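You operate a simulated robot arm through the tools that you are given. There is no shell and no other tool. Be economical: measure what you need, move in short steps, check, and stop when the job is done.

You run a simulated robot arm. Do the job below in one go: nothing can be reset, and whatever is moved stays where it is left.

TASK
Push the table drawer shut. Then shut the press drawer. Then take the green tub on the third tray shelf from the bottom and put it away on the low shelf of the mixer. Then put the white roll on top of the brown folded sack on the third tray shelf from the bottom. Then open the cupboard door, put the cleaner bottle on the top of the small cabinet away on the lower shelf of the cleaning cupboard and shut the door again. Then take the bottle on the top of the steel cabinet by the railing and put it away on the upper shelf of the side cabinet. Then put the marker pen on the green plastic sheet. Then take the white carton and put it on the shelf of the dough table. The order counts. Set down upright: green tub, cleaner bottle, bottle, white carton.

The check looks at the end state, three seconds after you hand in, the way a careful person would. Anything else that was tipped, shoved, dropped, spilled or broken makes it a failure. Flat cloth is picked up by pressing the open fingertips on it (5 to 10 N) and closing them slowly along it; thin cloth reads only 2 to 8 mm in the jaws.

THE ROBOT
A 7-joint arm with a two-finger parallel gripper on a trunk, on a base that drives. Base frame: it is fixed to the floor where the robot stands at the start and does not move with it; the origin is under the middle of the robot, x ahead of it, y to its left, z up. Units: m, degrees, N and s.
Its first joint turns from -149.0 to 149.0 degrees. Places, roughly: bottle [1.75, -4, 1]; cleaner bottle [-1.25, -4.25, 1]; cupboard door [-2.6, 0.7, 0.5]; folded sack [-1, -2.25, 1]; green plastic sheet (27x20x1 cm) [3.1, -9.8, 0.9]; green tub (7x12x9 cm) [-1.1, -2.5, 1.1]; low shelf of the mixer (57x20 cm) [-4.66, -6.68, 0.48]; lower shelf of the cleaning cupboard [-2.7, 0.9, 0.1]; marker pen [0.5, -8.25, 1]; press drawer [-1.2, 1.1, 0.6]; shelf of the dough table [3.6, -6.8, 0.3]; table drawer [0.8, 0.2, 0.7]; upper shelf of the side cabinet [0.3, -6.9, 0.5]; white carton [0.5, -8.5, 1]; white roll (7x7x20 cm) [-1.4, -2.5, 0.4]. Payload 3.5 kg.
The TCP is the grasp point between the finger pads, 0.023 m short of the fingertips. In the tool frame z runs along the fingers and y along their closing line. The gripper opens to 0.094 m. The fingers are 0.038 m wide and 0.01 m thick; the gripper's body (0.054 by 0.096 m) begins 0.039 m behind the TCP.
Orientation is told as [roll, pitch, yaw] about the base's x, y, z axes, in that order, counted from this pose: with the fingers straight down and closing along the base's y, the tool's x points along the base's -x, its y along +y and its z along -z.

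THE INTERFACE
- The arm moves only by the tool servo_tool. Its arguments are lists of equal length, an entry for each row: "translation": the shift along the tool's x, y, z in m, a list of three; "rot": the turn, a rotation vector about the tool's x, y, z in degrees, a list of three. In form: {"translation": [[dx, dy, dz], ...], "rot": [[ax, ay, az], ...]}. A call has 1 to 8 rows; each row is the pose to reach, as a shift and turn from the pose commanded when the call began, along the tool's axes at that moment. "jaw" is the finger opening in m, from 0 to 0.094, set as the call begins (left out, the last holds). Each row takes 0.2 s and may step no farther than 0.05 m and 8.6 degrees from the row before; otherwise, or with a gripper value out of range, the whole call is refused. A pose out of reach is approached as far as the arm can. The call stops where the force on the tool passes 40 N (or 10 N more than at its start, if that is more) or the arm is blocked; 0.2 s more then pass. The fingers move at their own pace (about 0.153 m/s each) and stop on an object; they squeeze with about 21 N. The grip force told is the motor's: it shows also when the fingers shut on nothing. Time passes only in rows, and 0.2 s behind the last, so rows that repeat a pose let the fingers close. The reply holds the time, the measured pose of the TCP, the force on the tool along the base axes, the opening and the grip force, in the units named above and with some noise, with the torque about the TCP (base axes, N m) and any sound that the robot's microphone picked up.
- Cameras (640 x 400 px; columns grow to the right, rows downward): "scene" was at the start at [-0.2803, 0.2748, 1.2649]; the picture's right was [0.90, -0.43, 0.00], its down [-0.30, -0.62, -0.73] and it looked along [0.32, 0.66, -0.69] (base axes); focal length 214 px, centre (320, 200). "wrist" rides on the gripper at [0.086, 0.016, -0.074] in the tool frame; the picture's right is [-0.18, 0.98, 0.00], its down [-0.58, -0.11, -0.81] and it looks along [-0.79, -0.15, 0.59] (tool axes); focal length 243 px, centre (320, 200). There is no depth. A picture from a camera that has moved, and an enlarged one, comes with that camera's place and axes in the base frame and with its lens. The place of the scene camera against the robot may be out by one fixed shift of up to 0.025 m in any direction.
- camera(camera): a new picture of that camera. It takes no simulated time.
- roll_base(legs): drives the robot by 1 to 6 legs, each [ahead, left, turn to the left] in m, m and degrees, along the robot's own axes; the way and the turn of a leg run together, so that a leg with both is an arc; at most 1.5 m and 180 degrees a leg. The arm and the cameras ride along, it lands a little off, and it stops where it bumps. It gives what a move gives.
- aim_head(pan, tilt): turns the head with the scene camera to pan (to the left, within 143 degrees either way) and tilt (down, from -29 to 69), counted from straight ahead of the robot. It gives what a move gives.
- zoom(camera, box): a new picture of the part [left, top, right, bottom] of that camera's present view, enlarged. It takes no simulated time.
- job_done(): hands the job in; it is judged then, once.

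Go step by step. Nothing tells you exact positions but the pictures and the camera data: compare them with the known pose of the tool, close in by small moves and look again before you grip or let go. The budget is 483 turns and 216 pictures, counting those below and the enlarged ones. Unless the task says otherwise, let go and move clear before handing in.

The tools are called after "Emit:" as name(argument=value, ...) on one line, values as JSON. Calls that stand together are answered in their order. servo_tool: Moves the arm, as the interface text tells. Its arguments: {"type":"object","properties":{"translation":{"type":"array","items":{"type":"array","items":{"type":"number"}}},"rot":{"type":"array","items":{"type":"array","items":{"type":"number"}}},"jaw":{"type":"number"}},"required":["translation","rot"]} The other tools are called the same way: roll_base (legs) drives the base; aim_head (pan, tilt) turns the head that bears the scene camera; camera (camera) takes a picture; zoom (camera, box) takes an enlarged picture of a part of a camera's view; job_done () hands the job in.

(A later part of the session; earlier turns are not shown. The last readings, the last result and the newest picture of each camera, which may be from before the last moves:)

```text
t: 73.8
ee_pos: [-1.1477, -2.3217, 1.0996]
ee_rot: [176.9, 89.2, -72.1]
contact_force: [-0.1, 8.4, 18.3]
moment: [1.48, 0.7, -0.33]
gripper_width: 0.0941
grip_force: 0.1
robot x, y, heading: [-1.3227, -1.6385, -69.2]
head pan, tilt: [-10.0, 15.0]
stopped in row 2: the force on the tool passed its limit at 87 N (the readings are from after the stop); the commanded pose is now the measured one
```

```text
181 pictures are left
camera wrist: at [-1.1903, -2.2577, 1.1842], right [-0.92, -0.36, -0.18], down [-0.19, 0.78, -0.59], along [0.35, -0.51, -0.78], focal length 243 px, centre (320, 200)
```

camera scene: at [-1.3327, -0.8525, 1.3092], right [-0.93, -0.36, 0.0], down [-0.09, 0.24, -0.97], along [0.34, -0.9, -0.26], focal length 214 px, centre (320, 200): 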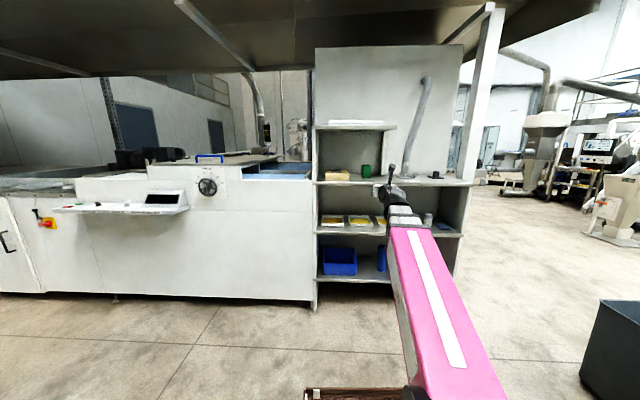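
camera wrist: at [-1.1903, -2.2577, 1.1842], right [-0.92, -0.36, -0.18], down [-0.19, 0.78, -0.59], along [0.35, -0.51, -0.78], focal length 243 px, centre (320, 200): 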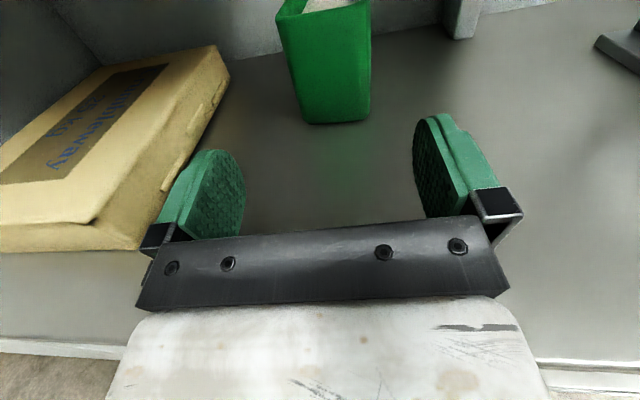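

The body touched something at z≈1.10 (likely the shelf edge), so I raise to 1.115 and advance above it toward the tub.

Emit:
servo_tool(translation=[[0.015, 0, 0], [0.015, 0.004, 0.04], [0.015, 0.006, 0.08], [0.015, 0.006, 0.11]], rot=[[0, 0, 0], [0, 0, 0], [0, 0, 0], [0, 0, 0]])

Emit:
camera(camera="wrist")

Emit:
zoom(camera="scene", box=[260, 80, 460, 230])

```text
t: 74.8
ee_pos: [-1.1135, -2.4293, 1.1134]
ee_rot: [179.1, 89.4, -69.7]
contact_force: [0.8, 0.3, 0.1]
moment: [0.0, 0.04, 0.01]
gripper_width: 0.094
grip_force: 0.2
robot x, y, heading: [-1.3203, -1.6429, -69.2]
head pan, tilt: [-10.0, 15.0]
```

```text
180 pictures are left
camera wrist: at [-1.1554, -2.3642, 1.1994], right [-0.92, -0.36, -0.18], down [-0.19, 0.79, -0.59], along [0.35, -0.51, -0.79], focal length 243 px, centre (320, 200)
```

wrist: 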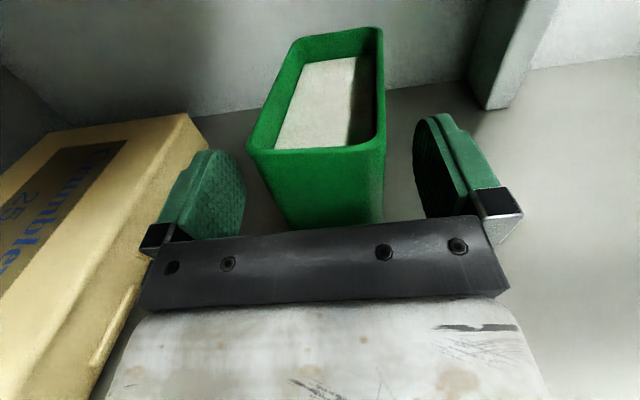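

```text
2.67 times, centred on (360, 155) of scene
camera zoom: at [-1.2328, -1.3467, 1.3092], right [-0.98, -0.19, 0.0], down [-0.05, 0.25, -0.97], along [0.18, -0.95, -0.26], focal length 572 px, centre (213, 320)
```

zoom: 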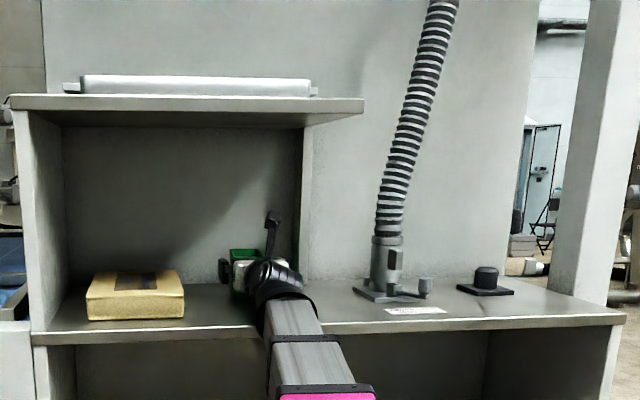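

The tub is centred between the fingers, its front about 1.6 cm ahead. I advance 4 cm, lower a touch and close.

Emit:
servo_tool(translation=[[-0.003, 0.002, 0.02], [-0.006, 0.002, 0.041]], rot=[[0, 0, 0], [0, 0, 0]])

Emit:
servo_tool(translation=[[0, 0, 0], [0, 0, 0], [0, 0, 0]], rot=[[0, 0, 0], [0, 0, 0], [0, 0, 0]], jaw=0)

Emit:
camera(camera="wrist")

```text
t: 75.4
ee_pos: [-1.1014, -2.4684, 1.1073]
ee_rot: [-178.6, 89.3, -67.5]
contact_force: [0.0, 0.3, -1.2]
moment: [0.02, 0.01, 0.01]
gripper_width: 0.0941
grip_force: 0.1
robot x, y, heading: [-1.3242, -1.642, -69.3]
head pan, tilt: [-10.0, 15.0]
```

```text
t: 76.2
ee_pos: [-1.1012, -2.4679, 1.1078]
ee_rot: [179.6, 89.4, -69.4]
contact_force: [-0.2, -1.5, 1.0]
moment: [-0.15, -0.07, 0.07]
gripper_width: 0.0618
grip_force: 21.0
robot x, y, heading: [-1.3226, -1.6377, -69.4]
head pan, tilt: [-10.0, 15.0]
```

```text
178 pictures are left
camera wrist: at [-1.1435, -2.4029, 1.1936], right [-0.92, -0.36, -0.18], down [-0.19, 0.79, -0.59], along [0.35, -0.51, -0.79], focal length 243 px, centre (320, 200)
```

wrist: 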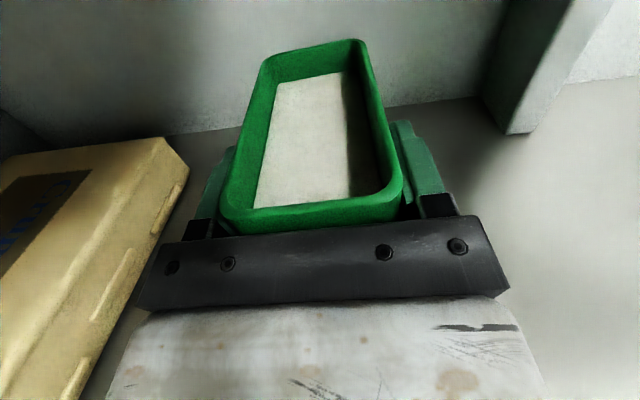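

Gripped at 62 mm. I lift 4 cm and check it holds.

Emit:
servo_tool(translation=[[0.015, 0, 0], [0.03, 0, 0], [0.045, 0, 0], [0.045, 0, 0]], rot=[[0, 0, 0], [0, 0, 0], [0, 0, 0], [0, 0, 0]])

Emit:
camera(camera="wrist")

```text
t: 77.2
ee_pos: [-1.1008, -2.4662, 1.1521]
ee_rot: [177.9, 89.4, -71.0]
contact_force: [0.0, -0.2, -3.6]
moment: [0.08, 0.03, 0.01]
gripper_width: 0.0617
grip_force: 21.6
robot x, y, heading: [-1.3178, -1.6419, -69.1]
head pan, tilt: [-10.0, 15.0]
```

```text
177 pictures are left
camera wrist: at [-1.1433, -2.4024, 1.2382], right [-0.92, -0.36, -0.18], down [-0.19, 0.79, -0.59], along [0.35, -0.51, -0.79], focal length 243 px, centre (320, 200)
```

wrist: 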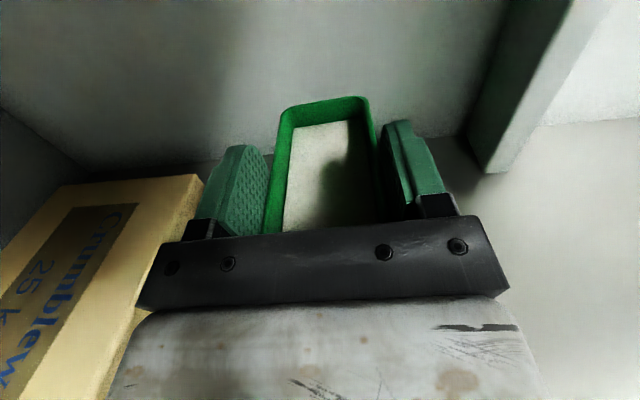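

The tub slipped: the fingers only held the rim. I lower back, release, retreat, and will regrip lower with the tool pitched down.

Emit:
servo_tool(translation=[[-0.015, 0, 0], [-0.03, 0, 0], [-0.044, 0, 0]], rot=[[0, 0, 0], [0, 0, 0], [0, 0, 0]])

Emit:
camera(camera="wrist")

```text
t: 78.0
ee_pos: [-1.1006, -2.4659, 1.1078]
ee_rot: [179.2, 89.4, -69.7]
contact_force: [-1.1, -0.6, 16.9]
moment: [-0.03, -0.01, -0.07]
gripper_width: 0.0618
grip_force: 21.1
robot x, y, heading: [-1.3229, -1.642, -69.1]
head pan, tilt: [-10.0, 15.0]
```

```text
176 pictures are left
camera wrist: at [-1.1435, -2.402, 1.1944], right [-0.92, -0.36, -0.18], down [-0.19, 0.79, -0.59], along [0.35, -0.51, -0.79], focal length 243 px, centre (320, 200)
```

wrist: 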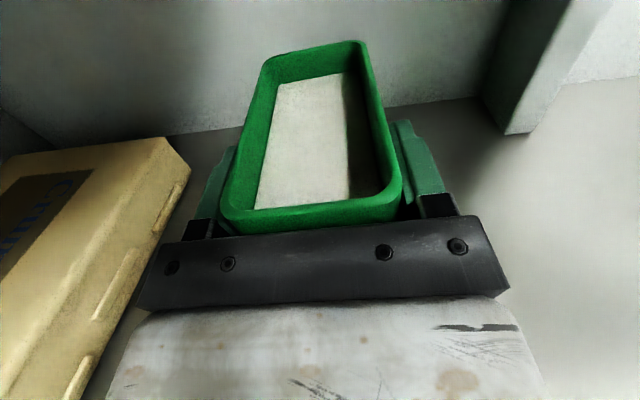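

It is back as before. I release, retreat and pitch the tool down about 30° for a lower grip.

Emit:
servo_tool(translation=[[0, 0, 0], [0, 0, 0]], rot=[[0, 0, 0], [0, 0, 0]], jaw=0.094)

Emit:
servo_tool(translation=[[0.02, 0, -0.04], [0.05, 0, -0.08], [0.07, 0, -0.11], [0.07, 0, -0.11], [0.07, 0, -0.11]], rot=[[0, 0, 0], [0, -7.5, 0], [0, -15, 0], [0, -22.5, 0], [0, -30, 0]])

Emit:
camera(camera="wrist")

```text
t: 78.6
ee_pos: [-1.1008, -2.4666, 1.108]
ee_rot: [178.3, 89.4, -70.5]
contact_force: [0.1, -0.1, 0.0]
moment: [0.01, -0.01, 0.02]
gripper_width: 0.0941
grip_force: 0.0
robot x, y, heading: [-1.323, -1.6446, -69.0]
head pan, tilt: [-10.0, 15.0]
```

```text
t: 79.8
ee_pos: [-1.142, -2.3628, 1.1771]
ee_rot: [0.0, 60.6, 111.1]
contact_force: [0.1, 0.8, -0.8]
moment: [-0.01, -0.04, -0.01]
gripper_width: 0.0938
grip_force: 0.1
robot x, y, heading: [-1.3229, -1.6408, -69.2]
head pan, tilt: [-10.0, 15.0]
```

```text
175 pictures are left
camera wrist: at [-1.1639, -2.3487, 1.2894], right [-0.95, -0.27, -0.16], down [-0.25, 0.96, -0.11], along [0.18, -0.06, -0.98], focal length 243 px, centre (320, 200)
```

wrist: 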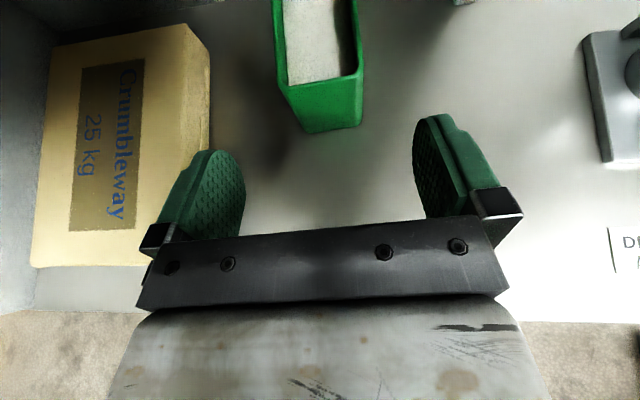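

Good top view. I reduce the pitch to 15° and approach for a lower grip (z≈1.088).

Emit:
servo_tool(translation=[[-0.007, 0, 0.027], [-0.015, 0, 0.055], [-0.022, 0, 0.082]], rot=[[0, 5, 0], [0, 10, 0], [0, 15, 0]])

Emit:
servo_tool(translation=[[-0.014, 0, 0], [-0.014, 0, 0.03], [-0.014, 0, 0.058]], rot=[[0, 0, 0], [0, 0, 0], [0, 0, 0]])

Emit:
camera(camera="wrist")

```text
t: 80.6
ee_pos: [-1.1202, -2.4189, 1.1173]
ee_rot: [0.1, 75.8, 111.3]
contact_force: [0.6, -1.0, -0.5]
moment: [0.0, 0.0, 0.0]
gripper_width: 0.0938
grip_force: 0.0
robot x, y, heading: [-1.3227, -1.6393, -69.0]
head pan, tilt: [-10.0, 15.0]
```

```text
t: 81.4
ee_pos: [-1.0996, -2.4699, 1.0904]
ee_rot: [0.2, 75.6, 111.2]
contact_force: [-1.2, 0.4, 0.0]
moment: [-0.04, -0.01, -0.01]
gripper_width: 0.094
grip_force: 0.1
robot x, y, heading: [-1.3286, -1.6401, -68.8]
head pan, tilt: [-10.0, 15.0]
```

```text
174 pictures are left
camera wrist: at [-1.1327, -2.4289, 1.1928], right [-0.93, -0.31, -0.18], down [-0.23, 0.9, -0.36], along [0.27, -0.3, -0.91], focal length 243 px, centre (320, 200)
```

wrist: 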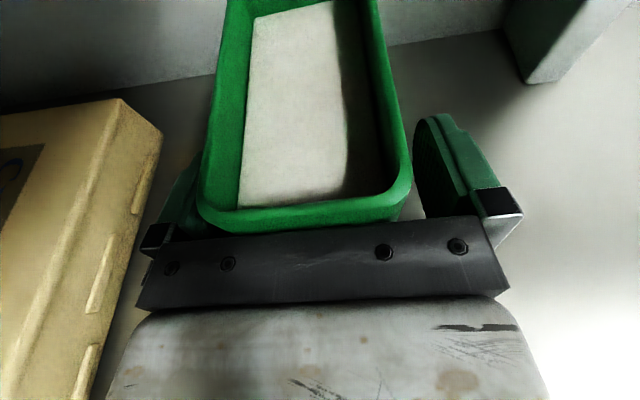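

No contact and lower on the tub. Close, then lift in small steps.

Emit:
servo_tool(translation=[[0, 0, 0], [0, 0, 0], [0, 0, 0]], rot=[[0, 0, 0], [0, 0, 0], [0, 0, 0]], jaw=0)

Emit:
servo_tool(translation=[[0.005, 0, -0.001], [0.01, 0, -0.003], [0.015, 0, -0.004], [0.019, 0, -0.005]], rot=[[0, 0, 0], [0, 0, 0], [0, 0, 0], [0, 0, 0]])

Emit:
camera(camera="wrist")

```text
t: 82.2
ee_pos: [-1.099, -2.4693, 1.0907]
ee_rot: [0.1, 75.6, 111.3]
contact_force: [0.6, 0.1, -0.4]
moment: [-0.11, -0.12, 0.05]
gripper_width: 0.0617
grip_force: 20.6
robot x, y, heading: [-1.3261, -1.6417, -69.0]
head pan, tilt: [-10.0, 15.0]
```

```text
t: 83.2
ee_pos: [-1.0996, -2.4701, 1.1094]
ee_rot: [0.1, 75.5, 111.1]
contact_force: [0.2, -0.6, -4.0]
moment: [0.06, 0.02, 0.0]
gripper_width: 0.0621
grip_force: 20.9
robot x, y, heading: [-1.3205, -1.6441, -69.3]
head pan, tilt: [-10.0, 15.0]
```

```text
173 pictures are left
camera wrist: at [-1.1329, -2.4283, 1.2123], right [-0.93, -0.31, -0.18], down [-0.23, 0.9, -0.36], along [0.27, -0.3, -0.92], focal length 243 px, centre (320, 200)
```

wrist: 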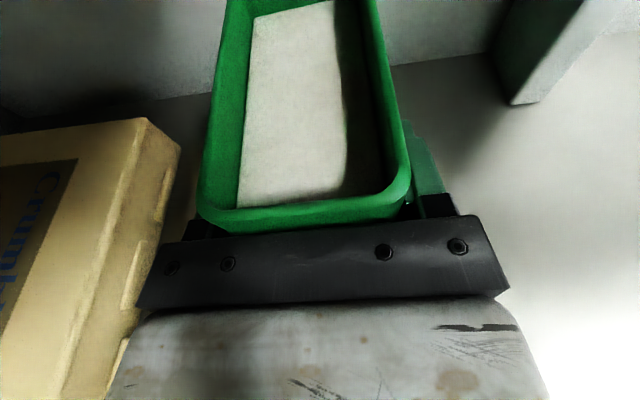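

The tub holds now (4 N). I lift a bit more, back out, and look toward the mixer.

Emit:
servo_tool(translation=[[0.02, 0, -0.005], [0.039, 0, -0.01]], rot=[[0, 0, 0], [0, 0, 0]])

Emit:
roll_base(legs=[[-0.6, 0, 0]])

Emit:
aim_head(pan=-50, tilt=15)

Emit:
camera(camera="scene")

Emit:
aim_head(pan=-110, tilt=15)

Emit:
camera(camera="scene")

Emit:
camera(camera="wrist")

```text
t: 83.8
ee_pos: [-1.099, -2.469, 1.1518]
ee_rot: [0.1, 75.7, 111.2]
contact_force: [-1.4, 0.1, -3.5]
moment: [0.1, 0.03, 0.0]
gripper_width: 0.0621
grip_force: 21.3
robot x, y, heading: [-1.3246, -1.6423, -69.4]
head pan, tilt: [-10.0, 15.0]
```

```text
t: 87.2
ee_pos: [-1.3145, -1.9071, 1.1502]
ee_rot: [0.0, 75.6, 111.1]
contact_force: [-0.1, 0.2, -3.3]
moment: [0.04, 0.06, -0.01]
gripper_width: 0.0621
grip_force: 21.1
robot x, y, heading: [-1.5402, -1.079, -69.4]
head pan, tilt: [-10.0, 15.0]
```

```text
t: 88.3
ee_pos: [-1.3153, -1.9077, 1.1515]
ee_rot: [0.1, 75.6, 111.2]
contact_force: [0.2, -0.3, -3.2]
moment: [0.13, 0.06, 0.02]
gripper_width: 0.0618
grip_force: 21.0
robot x, y, heading: [-1.5393, -1.0764, -69.2]
head pan, tilt: [-50.0, 15.0]
```

```text
172 pictures are left
camera scene: at [-1.509, -0.7738, 1.3093], right [-0.87, 0.49, 0.0], down [0.13, 0.23, -0.97], along [-0.47, -0.84, -0.26], focal length 214 px, centre (320, 200)
```

scene: 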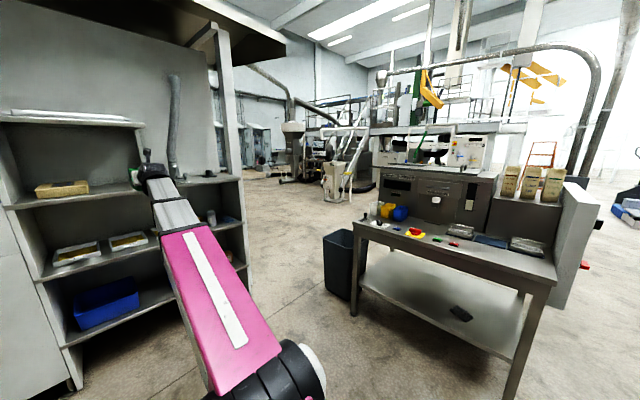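

```text
t: 89.6
ee_pos: [-1.3145, -1.9065, 1.151]
ee_rot: [0.2, 75.6, 111.0]
contact_force: [0.0, 0.3, -3.4]
moment: [0.08, 0.02, 0.0]
gripper_width: 0.0619
grip_force: 20.4
robot x, y, heading: [-1.5374, -1.0806, -69.3]
head pan, tilt: [-110.0, 15.0]
```

```text
171 pictures are left
camera scene: at [-1.5568, -0.6935, 1.3093], right [-0.01, 1.0, 0.0], down [0.26, 0.0, -0.97], along [-0.97, -0.01, -0.26], focal length 214 px, centre (320, 200)
```

scene: 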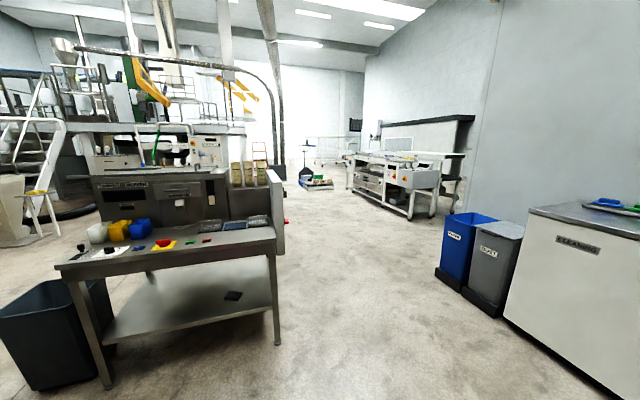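

```text
170 pictures are left
camera wrist: at [-1.3489, -1.8661, 1.2528], right [-0.93, -0.31, -0.18], down [-0.23, 0.9, -0.36], along [0.27, -0.3, -0.91], focal length 243 px, centre (320, 200)
```

wrist: 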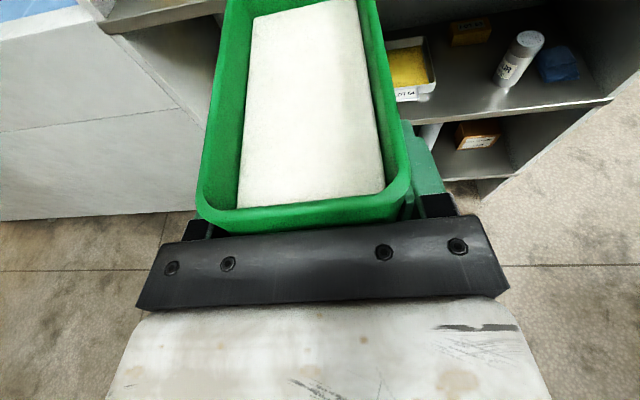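

The tub rides well. I move west a bit to inspect the aisle between shelf and bin toward the mixer.

Emit:
roll_base(legs=[[0, -0.6, 0]])

Emit:
aim_head(pan=-35, tilt=25)

Emit:
camera(camera="scene")

```text
t: 93.0
ee_pos: [-1.8831, -2.1228, 1.1495]
ee_rot: [0.1, 75.6, 111.2]
contact_force: [0.5, 0.0, -4.0]
moment: [0.1, 0.02, -0.04]
gripper_width: 0.0616
grip_force: 20.7
robot x, y, heading: [-2.1067, -1.2953, -69.2]
head pan, tilt: [-110.0, 15.0]
```

```text
t: 94.5
ee_pos: [-1.8843, -2.1243, 1.1509]
ee_rot: [0.0, 75.7, 111.2]
contact_force: [0.7, 0.3, -2.6]
moment: [0.11, 0.03, -0.02]
gripper_width: 0.0619
grip_force: 21.6
robot x, y, heading: [-2.1048, -1.2934, -69.3]
head pan, tilt: [-35.0, 25.0]
```

```text
169 pictures are left
camera scene: at [-2.0553, -0.9973, 1.293], right [-0.97, 0.25, 0.0], down [0.1, 0.41, -0.91], along [-0.22, -0.88, -0.42], focal length 214 px, centre (320, 200)
```

scene: 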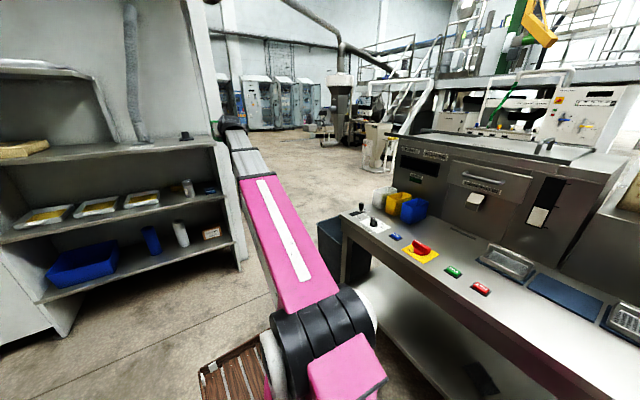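

The aisle is narrow. I check the clearance of my right side to the table.

Emit:
aim_head(pan=-80, tilt=50)

Emit:
camera(camera="scene")

Emit:
aim_head(pan=-130, tilt=25)

Emit:
camera(camera="scene")

```text
t: 95.6
ee_pos: [-1.8827, -2.1221, 1.1518]
ee_rot: [0.1, 75.5, 111.2]
contact_force: [-0.1, 0.8, -2.9]
moment: [0.11, 0.0, 0.0]
gripper_width: 0.0619
grip_force: 21.2
robot x, y, heading: [-2.106, -1.2913, -69.2]
head pan, tilt: [-80.0, 50.0]
```

```text
168 pictures are left
camera scene: at [-2.0988, -0.9475, 1.2556], right [-0.51, 0.86, 0.0], down [0.66, 0.39, -0.64], along [-0.55, -0.33, -0.77], focal length 214 px, centre (320, 200)
```

scene: 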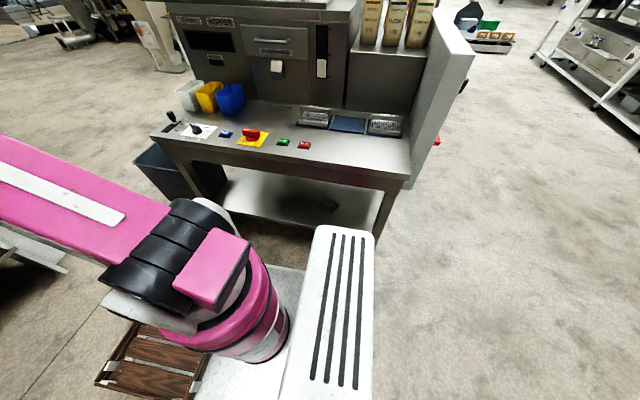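

```text
t: 96.8
ee_pos: [-1.8829, -2.1231, 1.1497]
ee_rot: [0.2, 75.7, 111.2]
contact_force: [0.3, 0.2, -4.3]
moment: [0.1, 0.04, 0.01]
gripper_width: 0.0621
grip_force: 21.1
robot x, y, heading: [-2.1074, -1.2946, -68.9]
head pan, tilt: [-130.0, 25.0]
```

```text
167 pictures are left
camera scene: at [-2.1198, -0.8778, 1.293], right [0.33, 0.94, 0.0], down [0.4, -0.14, -0.91], along [-0.86, 0.3, -0.42], focal length 214 px, centre (320, 200)
```

scene: 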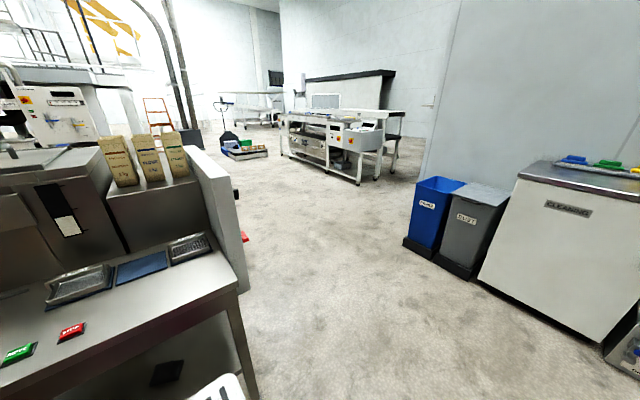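

The table faces east; the way west is the corridor north of it. I back off east, turn round counter‑clockwise, and drive west in that corridor.

Emit:
roll_base(legs=[[-0.2, 1.0, 0], [0, 0, 135], [0, 0, 134]])

Emit:
aim_head(pan=0, tilt=25)

Emit:
camera(camera="scene")

```text
t: 113.2
ee_pos: [-2.0672, -0.9518, 1.151]
ee_rot: [0.1, 75.6, 20.3]
contact_force: [-0.4, -0.3, -3.9]
moment: [0.06, -0.14, 0.01]
gripper_width: 0.0617
grip_force: 21.1
robot x, y, heading: [-1.2321, -0.7382, -160.3]
head pan, tilt: [-130.0, 25.0]
```

```text
t: 115.3
ee_pos: [-2.0672, -0.9525, 1.1505]
ee_rot: [0.1, 75.6, 20.3]
contact_force: [-0.5, -0.8, -2.9]
moment: [0.03, -0.09, -0.01]
gripper_width: 0.0618
grip_force: 21.6
robot x, y, heading: [-1.2366, -0.7446, -160.1]
head pan, tilt: [0.0, 25.0]
```

```text
166 pictures are left
camera scene: at [-0.933, -0.828, 1.293], right [-0.34, 0.94, 0.0], down [0.4, 0.14, -0.91], along [-0.85, -0.31, -0.42], focal length 214 px, centre (320, 200)
```

scene: 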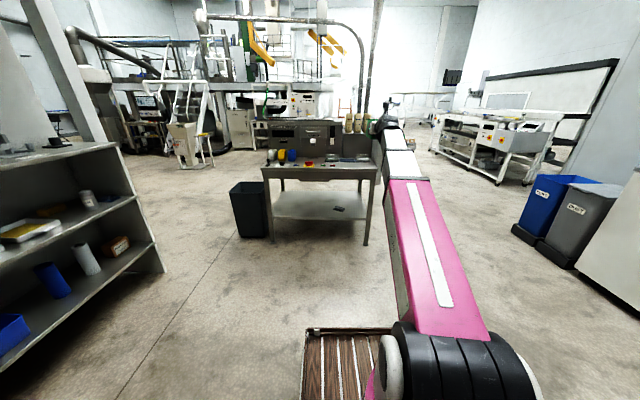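

The corridor to the right of the table is open. I shift right and drive along it.

Emit:
roll_base(legs=[[0.2, -0.88, 0], [1.3, 0, 0], [1.1, 0, 0]])

Emit:
aim_head(pan=30, tilt=20)

Emit:
camera(camera="scene")

Emit:
aim_head(pan=85, tilt=20)

Emit:
camera(camera="scene")

```text
t: 131.4
ee_pos: [-4.8139, -0.9761, 1.1502]
ee_rot: [0.1, 75.6, 19.3]
contact_force: [0.3, -0.3, -3.0]
moment: [0.04, -0.07, 0.01]
gripper_width: 0.062
grip_force: 21.3
robot x, y, heading: [-3.9784, -0.7814, -161.1]
head pan, tilt: [0.0, 25.0]
```

```text
t: 132.3
ee_pos: [-4.8136, -0.9756, 1.1503]
ee_rot: [0.0, 75.6, 19.3]
contact_force: [-1.0, 0.4, -3.3]
moment: [0.02, -0.13, 0.0]
gripper_width: 0.0616
grip_force: 20.8
robot x, y, heading: [-3.9781, -0.7815, -161.0]
head pan, tilt: [30.0, 20.0]
```

```text
165 pictures are left
camera scene: at [-3.6514, -0.9119, 1.3011], right [-0.75, 0.66, 0.0], down [0.22, 0.26, -0.94], along [-0.62, -0.71, -0.34], focal length 214 px, centre (320, 200)
```

scene: 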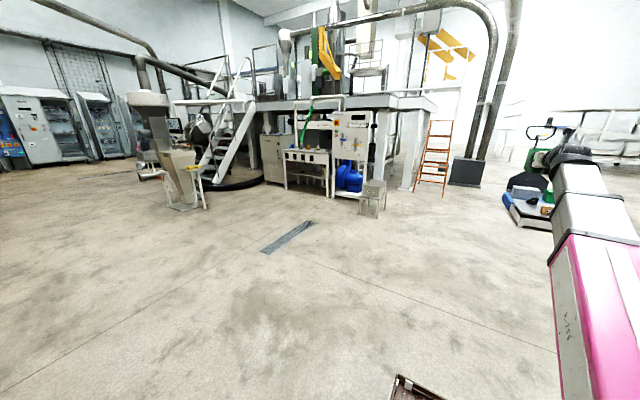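

```text
t: 133.6
ee_pos: [-4.8142, -0.9759, 1.1493]
ee_rot: [0.1, 75.6, 19.3]
contact_force: [0.1, 0.1, -3.7]
moment: [0.04, -0.1, -0.02]
gripper_width: 0.0618
grip_force: 21.3
robot x, y, heading: [-3.9789, -0.7815, -161.2]
head pan, tilt: [85.0, 20.0]
```

```text
164 pictures are left
camera scene: at [-3.5678, -0.9321, 1.3011], right [-0.97, -0.24, 0.0], down [-0.08, 0.33, -0.94], along [0.23, -0.91, -0.34], focal length 214 px, centre (320, 200)
```

scene: 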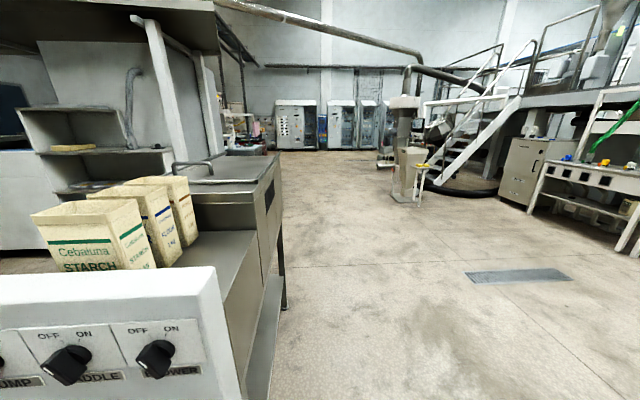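

Open floor now; the mixer is the hopper machine ahead-left. I go west a bit more, turn south and drive toward it.

Emit:
roll_base(legs=[[0.4, 0, 0], [0, 0, 90], [1.1, -0.3, 0], [1.1, -0.3, 0]])

Emit:
aim_head(pan=-10, tilt=20)

Emit:
camera(camera="scene")

```text
t: 150.8
ee_pos: [-4.0221, -4.0395, 1.1506]
ee_rot: [0.2, 75.5, 109.1]
contact_force: [0.1, -0.8, -3.1]
moment: [0.12, 0.01, 0.0]
gripper_width: 0.0619
grip_force: 21.1
robot x, y, heading: [-4.2153, -3.2018, -71.3]
head pan, tilt: [85.0, 20.0]
```

```text
t: 152.5
ee_pos: [-4.0225, -4.0399, 1.1508]
ee_rot: [0.1, 75.6, 109.0]
contact_force: [0.2, 0.8, -2.4]
moment: [0.1, 0.03, 0.01]
gripper_width: 0.062
grip_force: 21.2
robot x, y, heading: [-4.2168, -3.2032, -71.3]
head pan, tilt: [-10.0, 20.0]
```

```text
163 pictures are left
camera scene: at [-4.1119, -2.9116, 1.3011], right [-0.99, -0.15, 0.0], down [-0.05, 0.34, -0.94], along [0.14, -0.93, -0.34], focal length 214 px, centre (320, 200)
```

scene: 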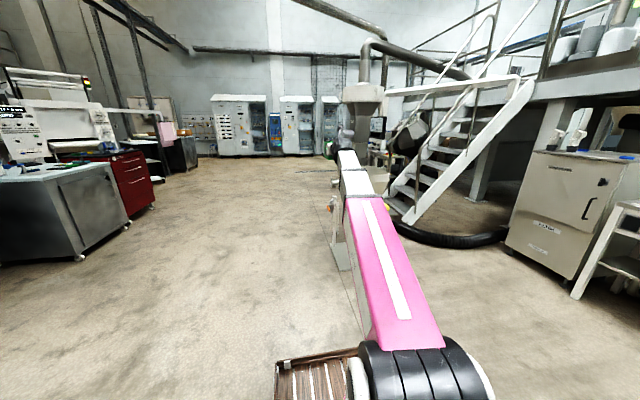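

The arm hides the mixer; I move left and forward for a clear look.

Emit:
roll_base(legs=[[1.0, 0.4, 0]])

Emit:
aim_head(pan=-40, tilt=20)

Emit:
camera(camera="scene")

```text
t: 158.0
ee_pos: [-3.3362, -4.8668, 1.1509]
ee_rot: [0.1, 75.6, 108.6]
contact_force: [-0.3, 0.2, -3.0]
moment: [0.11, 0.02, -0.01]
gripper_width: 0.0617
grip_force: 21.1
robot x, y, heading: [-3.5224, -4.0299, -71.6]
head pan, tilt: [-10.0, 20.0]
```

```text
t: 159.0
ee_pos: [-3.3352, -4.8672, 1.1497]
ee_rot: [0.1, 75.7, 108.6]
contact_force: [-0.2, 0.5, -2.5]
moment: [0.1, 0.0, -0.01]
gripper_width: 0.0618
grip_force: 21.2
robot x, y, heading: [-3.5212, -4.0313, -71.9]
head pan, tilt: [-40.0, 20.0]
```

```text
162 pictures are left
camera scene: at [-3.4649, -3.7327, 1.3011], right [-0.93, 0.37, 0.0], down [0.13, 0.32, -0.94], along [-0.35, -0.87, -0.34], focal length 214 px, centre (320, 200)
```

scene: 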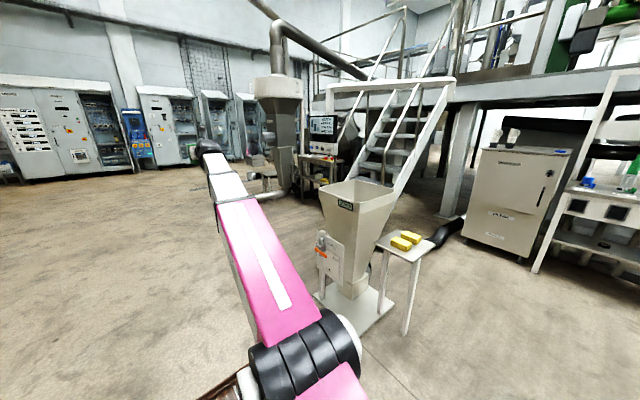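

The mixer spot maps to the console behind the funnel. I zoom there.

Emit:
zoom(camera="scene", box=[230, 60, 430, 240])

```text
2.22 times, centred on (330, 150) of scene
camera zoom: at [-3.4649, -3.7327, 1.3011], right [-0.93, 0.37, 0.0], down [0.13, 0.32, -0.94], along [-0.35, -0.87, -0.34], focal length 477 px, centre (298, 311)
```

zoom: 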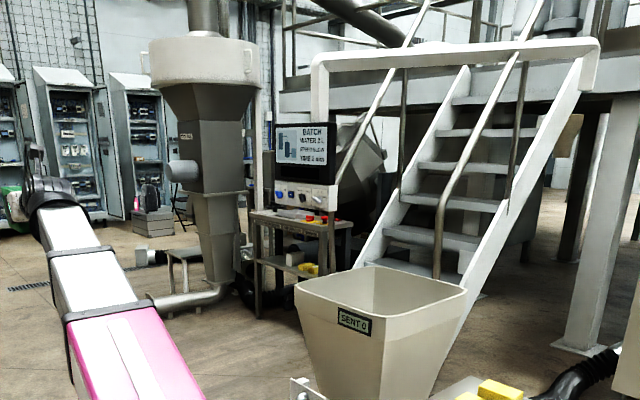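

The low shelf is on the console stand beyond the funnel. I pass the funnel on its east side and face the stand.

Emit:
roll_base(legs=[[1.2, 0.1, 0], [0, 0, -40]])

Emit:
aim_head(pan=0, tilt=20)

Emit:
camera(camera="scene")

```text
t: 167.0
ee_pos: [-3.4526, -5.9081, 1.1502]
ee_rot: [0.2, 75.7, 68.4]
contact_force: [0.2, -0.8, -3.2]
moment: [0.09, -0.05, 0.03]
gripper_width: 0.0619
grip_force: 21.5
robot x, y, heading: [-3.0552, -5.1468, -112.2]
head pan, tilt: [-40.0, 20.0]
```

```text
t: 168.1
ee_pos: [-3.4529, -5.9073, 1.15]
ee_rot: [0.1, 75.6, 68.3]
contact_force: [0.2, 0.3, -3.6]
moment: [0.14, -0.03, 0.0]
gripper_width: 0.062
grip_force: 21.1
robot x, y, heading: [-3.0506, -5.1493, -112.1]
head pan, tilt: [0.0, 20.0]
```

```text
160 pictures are left
camera scene: at [-2.7742, -4.9894, 1.3011], right [-0.93, 0.38, 0.0], down [0.13, 0.32, -0.94], along [-0.35, -0.87, -0.34], focal length 214 px, centre (320, 200)
```

scene: 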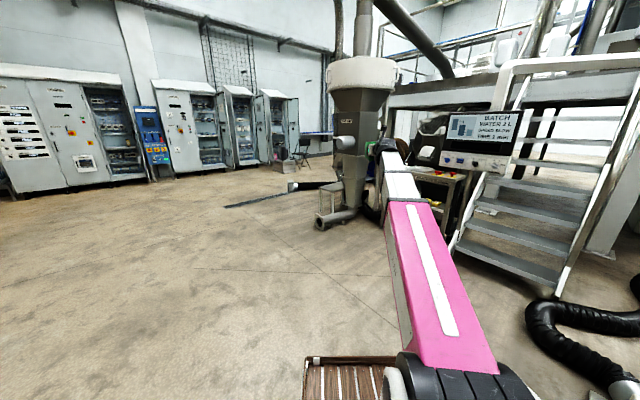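

Emit:
zoom(camera="scene", box=[380, 100, 540, 260])

```text
2.50 times, centred on (460, 180) of scene
camera zoom: at [-2.7742, -4.9894, 1.3011], right [-0.93, 0.38, 0.0], down [0.13, 0.32, -0.94], along [-0.35, -0.87, -0.34], focal length 536 px, centre (-30, 250)
```

zoom: 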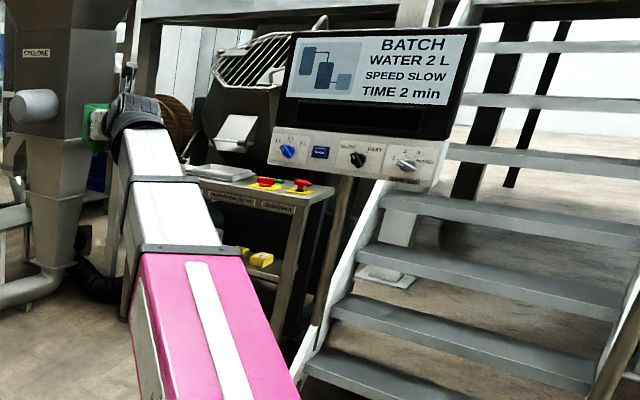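

The stand seems to face about heading 25–30°, so I approach it at about heading -158.

Emit:
roll_base(legs=[[0, 0, -46], [0.4, 0.84, 0]])

Emit:
camera(camera="scene")

Emit:
camera(camera="wrist")

```text
t: 175.1
ee_pos: [-3.9292, -6.322, 1.1508]
ee_rot: [0.1, 75.6, 22.2]
contact_force: [-0.3, 0.7, -3.4]
moment: [0.05, -0.12, -0.01]
gripper_width: 0.0617
grip_force: 21.5
robot x, y, heading: [-3.1027, -6.0833, -158.1]
head pan, tilt: [0.0, 20.0]
```

```text
158 pictures are left
camera scene: at [-2.8, -6.1603, 1.3011], right [-0.37, 0.93, 0.0], down [0.32, 0.13, -0.94], along [-0.87, -0.35, -0.34], focal length 214 px, centre (320, 200)
```

scene: 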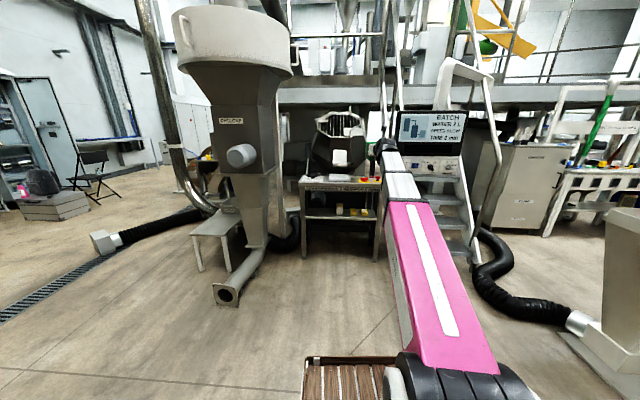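

```text
157 pictures are left
camera wrist: at [-3.8884, -6.2863, 1.2527], right [-0.33, 0.93, -0.18], down [0.9, 0.25, -0.36], along [-0.29, -0.28, -0.92], focal length 243 px, centre (320, 200)
```

wrist: 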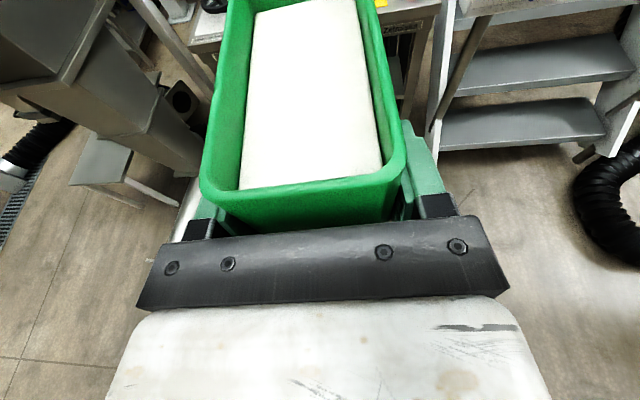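

Facing it squarely now. I zoom on the stand's low shelf.

Emit:
zoom(camera="scene", box=[280, 150, 420, 270])

```text
3.33 times, centred on (350, 210) of scene
camera zoom: at [-2.8, -6.1603, 1.3011], right [-0.37, 0.93, 0.0], down [0.32, 0.13, -0.94], along [-0.87, -0.35, -0.34], focal length 715 px, centre (220, 167)
```

zoom: 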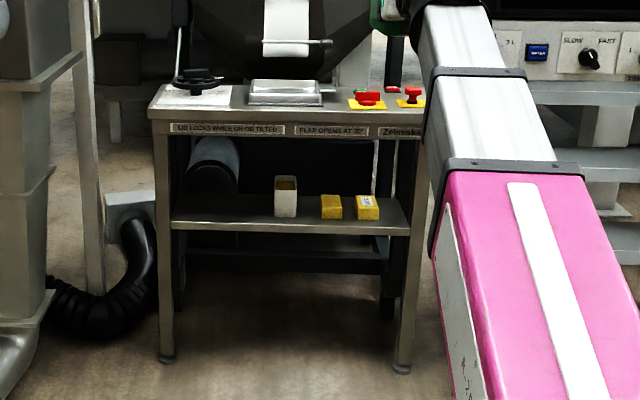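

The left part of the low shelf (left of the white cup) is free, about 23 cm wide; shelf z≈0.48. I lower the arm and drive into line.

Emit:
servo_tool(translation=[[-0.0443, 0, 0.0118], [-0.0885, 0, 0.0237], [-0.1328, 0, 0.0355], [-0.177, 0, 0.0473], [-0.2213, 0, 0.0592], [-0.2655, 0, 0.071]], rot=[[0, 0, 0], [0, 0, 0], [0, 0, 0], [0, 0, 0], [0, 0, 0], [0, 0, 0]])

Emit:
servo_tool(translation=[[-0.0443, 0, 0.0118], [-0.0885, 0, 0.0237], [-0.1328, 0, 0.0355], [-0.177, 0, 0.0473], [-0.2213, 0, 0.0592], [-0.2655, 0, 0.071]], rot=[[0, 0, 0], [0, 0, 0], [0, 0, 0], [0, 0, 0], [0, 0, 0], [0, 0, 0]])

Emit:
roll_base(legs=[[0, 0, -3.4], [0.5, 0.368, 0]])

Emit:
camera(camera="scene")

Emit:
camera(camera="wrist")

```text
t: 176.4
ee_pos: [-3.9311, -6.3206, 0.8751]
ee_rot: [0.2, 75.5, 22.4]
contact_force: [0.4, -1.0, -3.7]
moment: [0.05, -0.1, -0.02]
gripper_width: 0.0615
grip_force: 20.5
robot x, y, heading: [-3.1037, -6.0801, -158.1]
head pan, tilt: [0.0, 20.0]
```

```text
t: 177.8
ee_pos: [-3.9349, -6.3206, 0.5991]
ee_rot: [0.2, 75.5, 22.3]
contact_force: [-0.4, 0.0, -3.7]
moment: [0.04, -0.09, -0.01]
gripper_width: 0.0617
grip_force: 20.9
robot x, y, heading: [-3.1046, -6.0808, -158.4]
head pan, tilt: [0.0, 20.0]
```

```text
t: 181.8
ee_pos: [-4.2996, -6.7762, 0.6005]
ee_rot: [0.1, 75.5, 18.6]
contact_force: [-0.1, 0.4, -3.5]
moment: [0.02, -0.11, -0.01]
gripper_width: 0.0619
grip_force: 21.6
robot x, y, heading: [-3.4561, -6.5866, -161.7]
head pan, tilt: [0.0, 20.0]
```

```text
155 pictures are left
camera scene: at [-3.1585, -6.6836, 1.3011], right [-0.31, 0.95, 0.0], down [0.32, 0.11, -0.94], along [-0.89, -0.3, -0.34], focal length 214 px, centre (320, 200)
```

scene: 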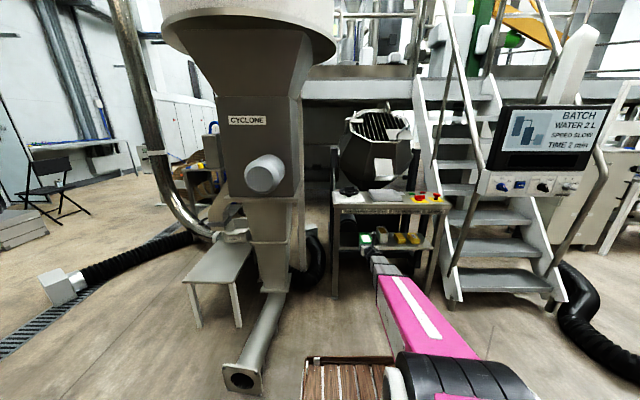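

```text
154 pictures are left
camera wrist: at [-4.257, -6.7453, 0.7028], right [-0.27, 0.95, -0.18], down [0.91, 0.19, -0.36], along [-0.31, -0.26, -0.92], focal length 243 px, centre (320, 200)
```

wrist: 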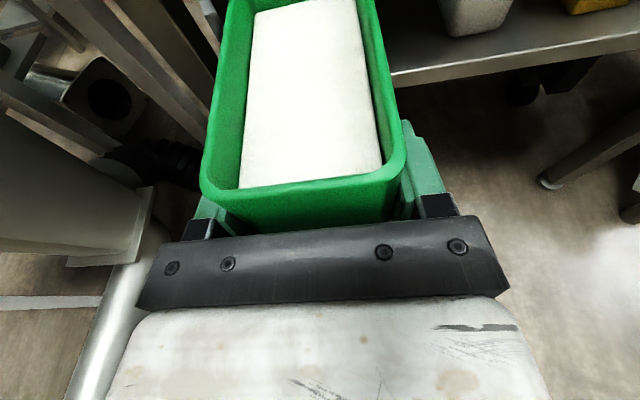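

Lined up well: TCP heading goes to the free slot. I lower to z≈0.565 and advance 0.24 m.

Emit:
servo_tool(translation=[[-0.034, 0, 0.009], [-0.0215, 0, 0.0556], [-0.009, 0, 0.102], [0.0035, 0, 0.149]], rot=[[0, 0, 0], [0, 0, 0], [0, 0, 0], [0, 0, 0]])

Emit:
camera(camera="wrist")

Emit:
zoom(camera="scene", box=[310, 180, 450, 300])

```text
t: 182.8
ee_pos: [-4.4394, -6.8239, 0.5661]
ee_rot: [0.1, 75.5, 18.7]
contact_force: [0.9, -0.6, -2.7]
moment: [0.02, -0.14, 0.02]
gripper_width: 0.0619
grip_force: 21.2
robot x, y, heading: [-3.4562, -6.5891, -161.7]
head pan, tilt: [0.0, 20.0]
```

```text
153 pictures are left
camera wrist: at [-4.3956, -6.7914, 0.6684], right [-0.27, 0.95, -0.18], down [0.91, 0.19, -0.36], along [-0.31, -0.26, -0.92], focal length 243 px, centre (320, 200)
```

wrist: 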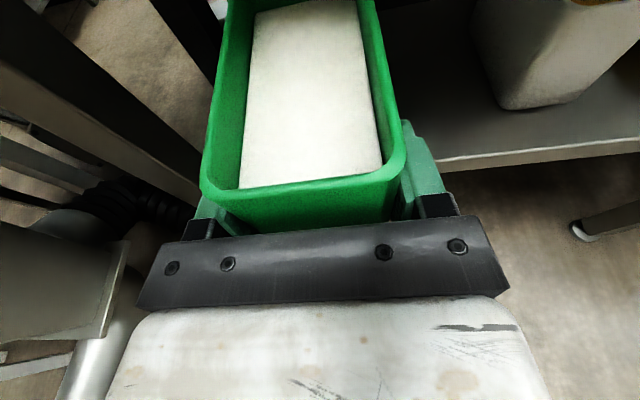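

```text
3.33 times, centred on (380, 240) of scene
camera zoom: at [-3.1585, -6.6836, 1.3011], right [-0.31, 0.95, 0.0], down [0.32, 0.11, -0.94], along [-0.89, -0.3, -0.34], focal length 715 px, centre (120, 67)
```

zoom: 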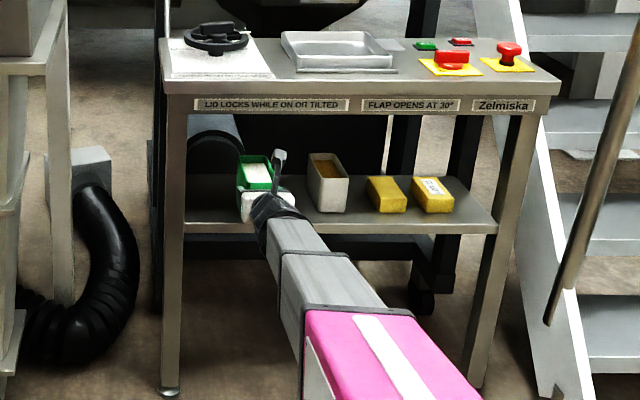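

On course. I advance 9 cm more.

Emit:
servo_tool(translation=[[0.012, 0, 0.0445], [0.024, 0, 0.09]], rot=[[0, 0, 0], [0, 0, 0]])

Emit:
servo_tool(translation=[[-0.01, 0, 0.0026], [-0.015, 0, 0.004]], rot=[[0, 0, 0], [0, 0, 0]])

Emit:
zoom(camera="scene", box=[310, 180, 450, 300])

```text
t: 183.3
ee_pos: [-4.5257, -6.8523, 0.5674]
ee_rot: [-0.1, 75.6, 18.7]
contact_force: [-0.1, -0.4, -3.9]
moment: [0.08, -0.1, 0.0]
gripper_width: 0.0618
grip_force: 20.6
robot x, y, heading: [-3.4559, -6.5864, -161.7]
head pan, tilt: [0.0, 20.0]
```

```text
t: 183.9
ee_pos: [-4.5254, -6.8533, 0.5518]
ee_rot: [0.1, 75.6, 18.8]
contact_force: [0.0, -0.4, -4.6]
moment: [0.03, -0.16, -0.01]
gripper_width: 0.0618
grip_force: 21.2
robot x, y, heading: [-3.457, -6.592, -161.4]
head pan, tilt: [0.0, 20.0]
```

```text
3.33 times, centred on (380, 240) of scene
camera zoom: at [-3.1585, -6.6836, 1.3011], right [-0.31, 0.95, 0.0], down [0.32, 0.11, -0.94], along [-0.89, -0.3, -0.34], focal length 715 px, centre (120, 67)
```

zoom: 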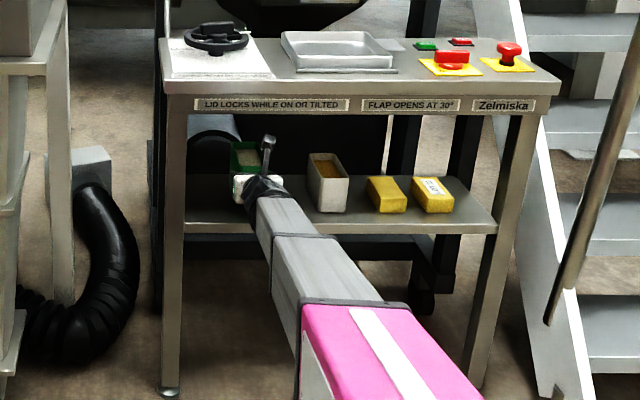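

Not touching yet; I lower in small steps.

Emit:
servo_tool(translation=[[-0.005, 0, 0.0013], [-0.009, 0, 0.0024]], rot=[[0, 0, 0], [0, 0, 0]])

Emit:
servo_tool(translation=[[-0.004, 0, 0.001]], rot=[[0, 0, 0]])

Emit:
camera(camera="wrist")

```text
t: 184.6
ee_pos: [-4.5254, -6.8532, 0.5411]
ee_rot: [0.1, 75.6, 18.6]
contact_force: [0.5, -0.6, -3.0]
moment: [0.09, -0.1, 0.01]
gripper_width: 0.0616
grip_force: 20.7
robot x, y, heading: [-3.4541, -6.5849, -161.8]
head pan, tilt: [0.0, 20.0]
```

```text
t: 184.9
ee_pos: [-4.5265, -6.8527, 0.5383]
ee_rot: [0.2, 75.6, 18.8]
contact_force: [0.4, 0.1, -3.2]
moment: [0.08, -0.11, 0.03]
gripper_width: 0.0619
grip_force: 20.8
robot x, y, heading: [-3.4599, -6.587, -161.7]
head pan, tilt: [0.0, 20.0]
```

```text
150 pictures are left
camera wrist: at [-4.4831, -6.8214, 0.6405], right [-0.27, 0.95, -0.18], down [0.91, 0.19, -0.36], along [-0.31, -0.26, -0.92], focal length 243 px, centre (320, 200)
```

wrist: 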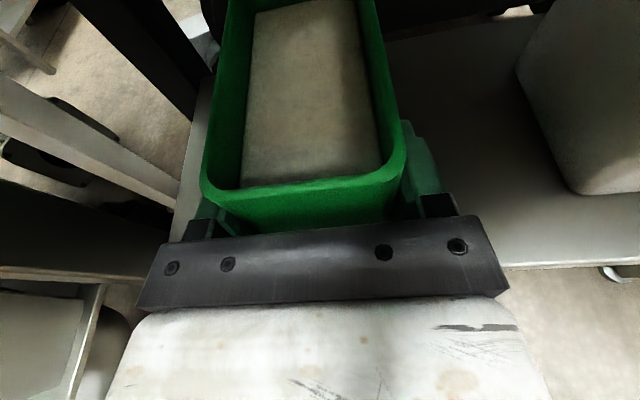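

Shelf is visible on both sides, placement is good. Continue lowering.

Emit:
servo_tool(translation=[[-0.005, 0, 0.0013]], rot=[[0, 0, 0]])

Emit:
servo_tool(translation=[[-0.005, 0, 0.0013]], rot=[[0, 0, 0]])

Emit:
servo_tool(translation=[[-0.005, 0, 0.0013]], rot=[[0, 0, 0]])

```text
t: 185.3
ee_pos: [-4.5256, -6.8527, 0.5322]
ee_rot: [0.1, 75.7, 18.8]
contact_force: [-0.4, -0.7, -3.1]
moment: [0.02, -0.11, 0.03]
gripper_width: 0.0618
grip_force: 21.0
robot x, y, heading: [-3.4564, -6.5889, -161.6]
head pan, tilt: [0.0, 20.0]
```

```text
t: 185.8
ee_pos: [-4.5257, -6.8531, 0.5276]
ee_rot: [0.1, 75.6, 18.8]
contact_force: [0.5, -0.1, -3.6]
moment: [0.06, -0.09, 0.01]
gripper_width: 0.0618
grip_force: 21.4
robot x, y, heading: [-3.4544, -6.5861, -161.6]
head pan, tilt: [0.0, 20.0]
```

```text
t: 186.2
ee_pos: [-4.5247, -6.852, 0.5227]
ee_rot: [0.1, 75.6, 18.7]
contact_force: [0.2, 0.2, -3.5]
moment: [0.04, -0.12, -0.01]
gripper_width: 0.0616
grip_force: 20.9
robot x, y, heading: [-3.4592, -6.5893, -161.8]
head pan, tilt: [0.0, 20.0]
```

Emit:
servo_tool(translation=[[-0.004, 0, 0.001], [-0.007, 0, 0.0018]], rot=[[0, 0, 0], [0, 0, 0]])

Emit:
servo_tool(translation=[[-0.004, 0, 0.001]], rot=[[0, 0, 0]])

Emit:
camera(camera="wrist")

```text
t: 186.8
ee_pos: [-4.5263, -6.8538, 0.5153]
ee_rot: [0.1, 75.6, 18.8]
contact_force: [-0.3, -1.1, -3.5]
moment: [-0.01, -0.1, -0.01]
gripper_width: 0.0619
grip_force: 21.3
robot x, y, heading: [-3.4542, -6.5902, -161.6]
head pan, tilt: [0.0, 20.0]
```

```text
t: 187.2
ee_pos: [-4.5265, -6.8534, 0.5124]
ee_rot: [0.0, 75.7, 18.7]
contact_force: [0.3, 1.3, -1.6]
moment: [-0.06, 0.08, -0.06]
gripper_width: 0.0617
grip_force: 20.9
robot x, y, heading: [-3.458, -6.585, -161.6]
head pan, tilt: [0.0, 20.0]
```

```text
149 pictures are left
camera wrist: at [-4.483, -6.8218, 0.6144], right [-0.27, 0.95, -0.18], down [0.91, 0.19, -0.36], along [-0.31, -0.26, -0.91], focal length 243 px, centre (320, 200)
```

wrist: 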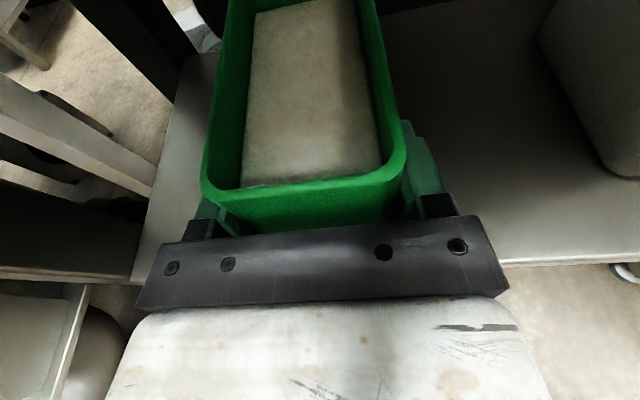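

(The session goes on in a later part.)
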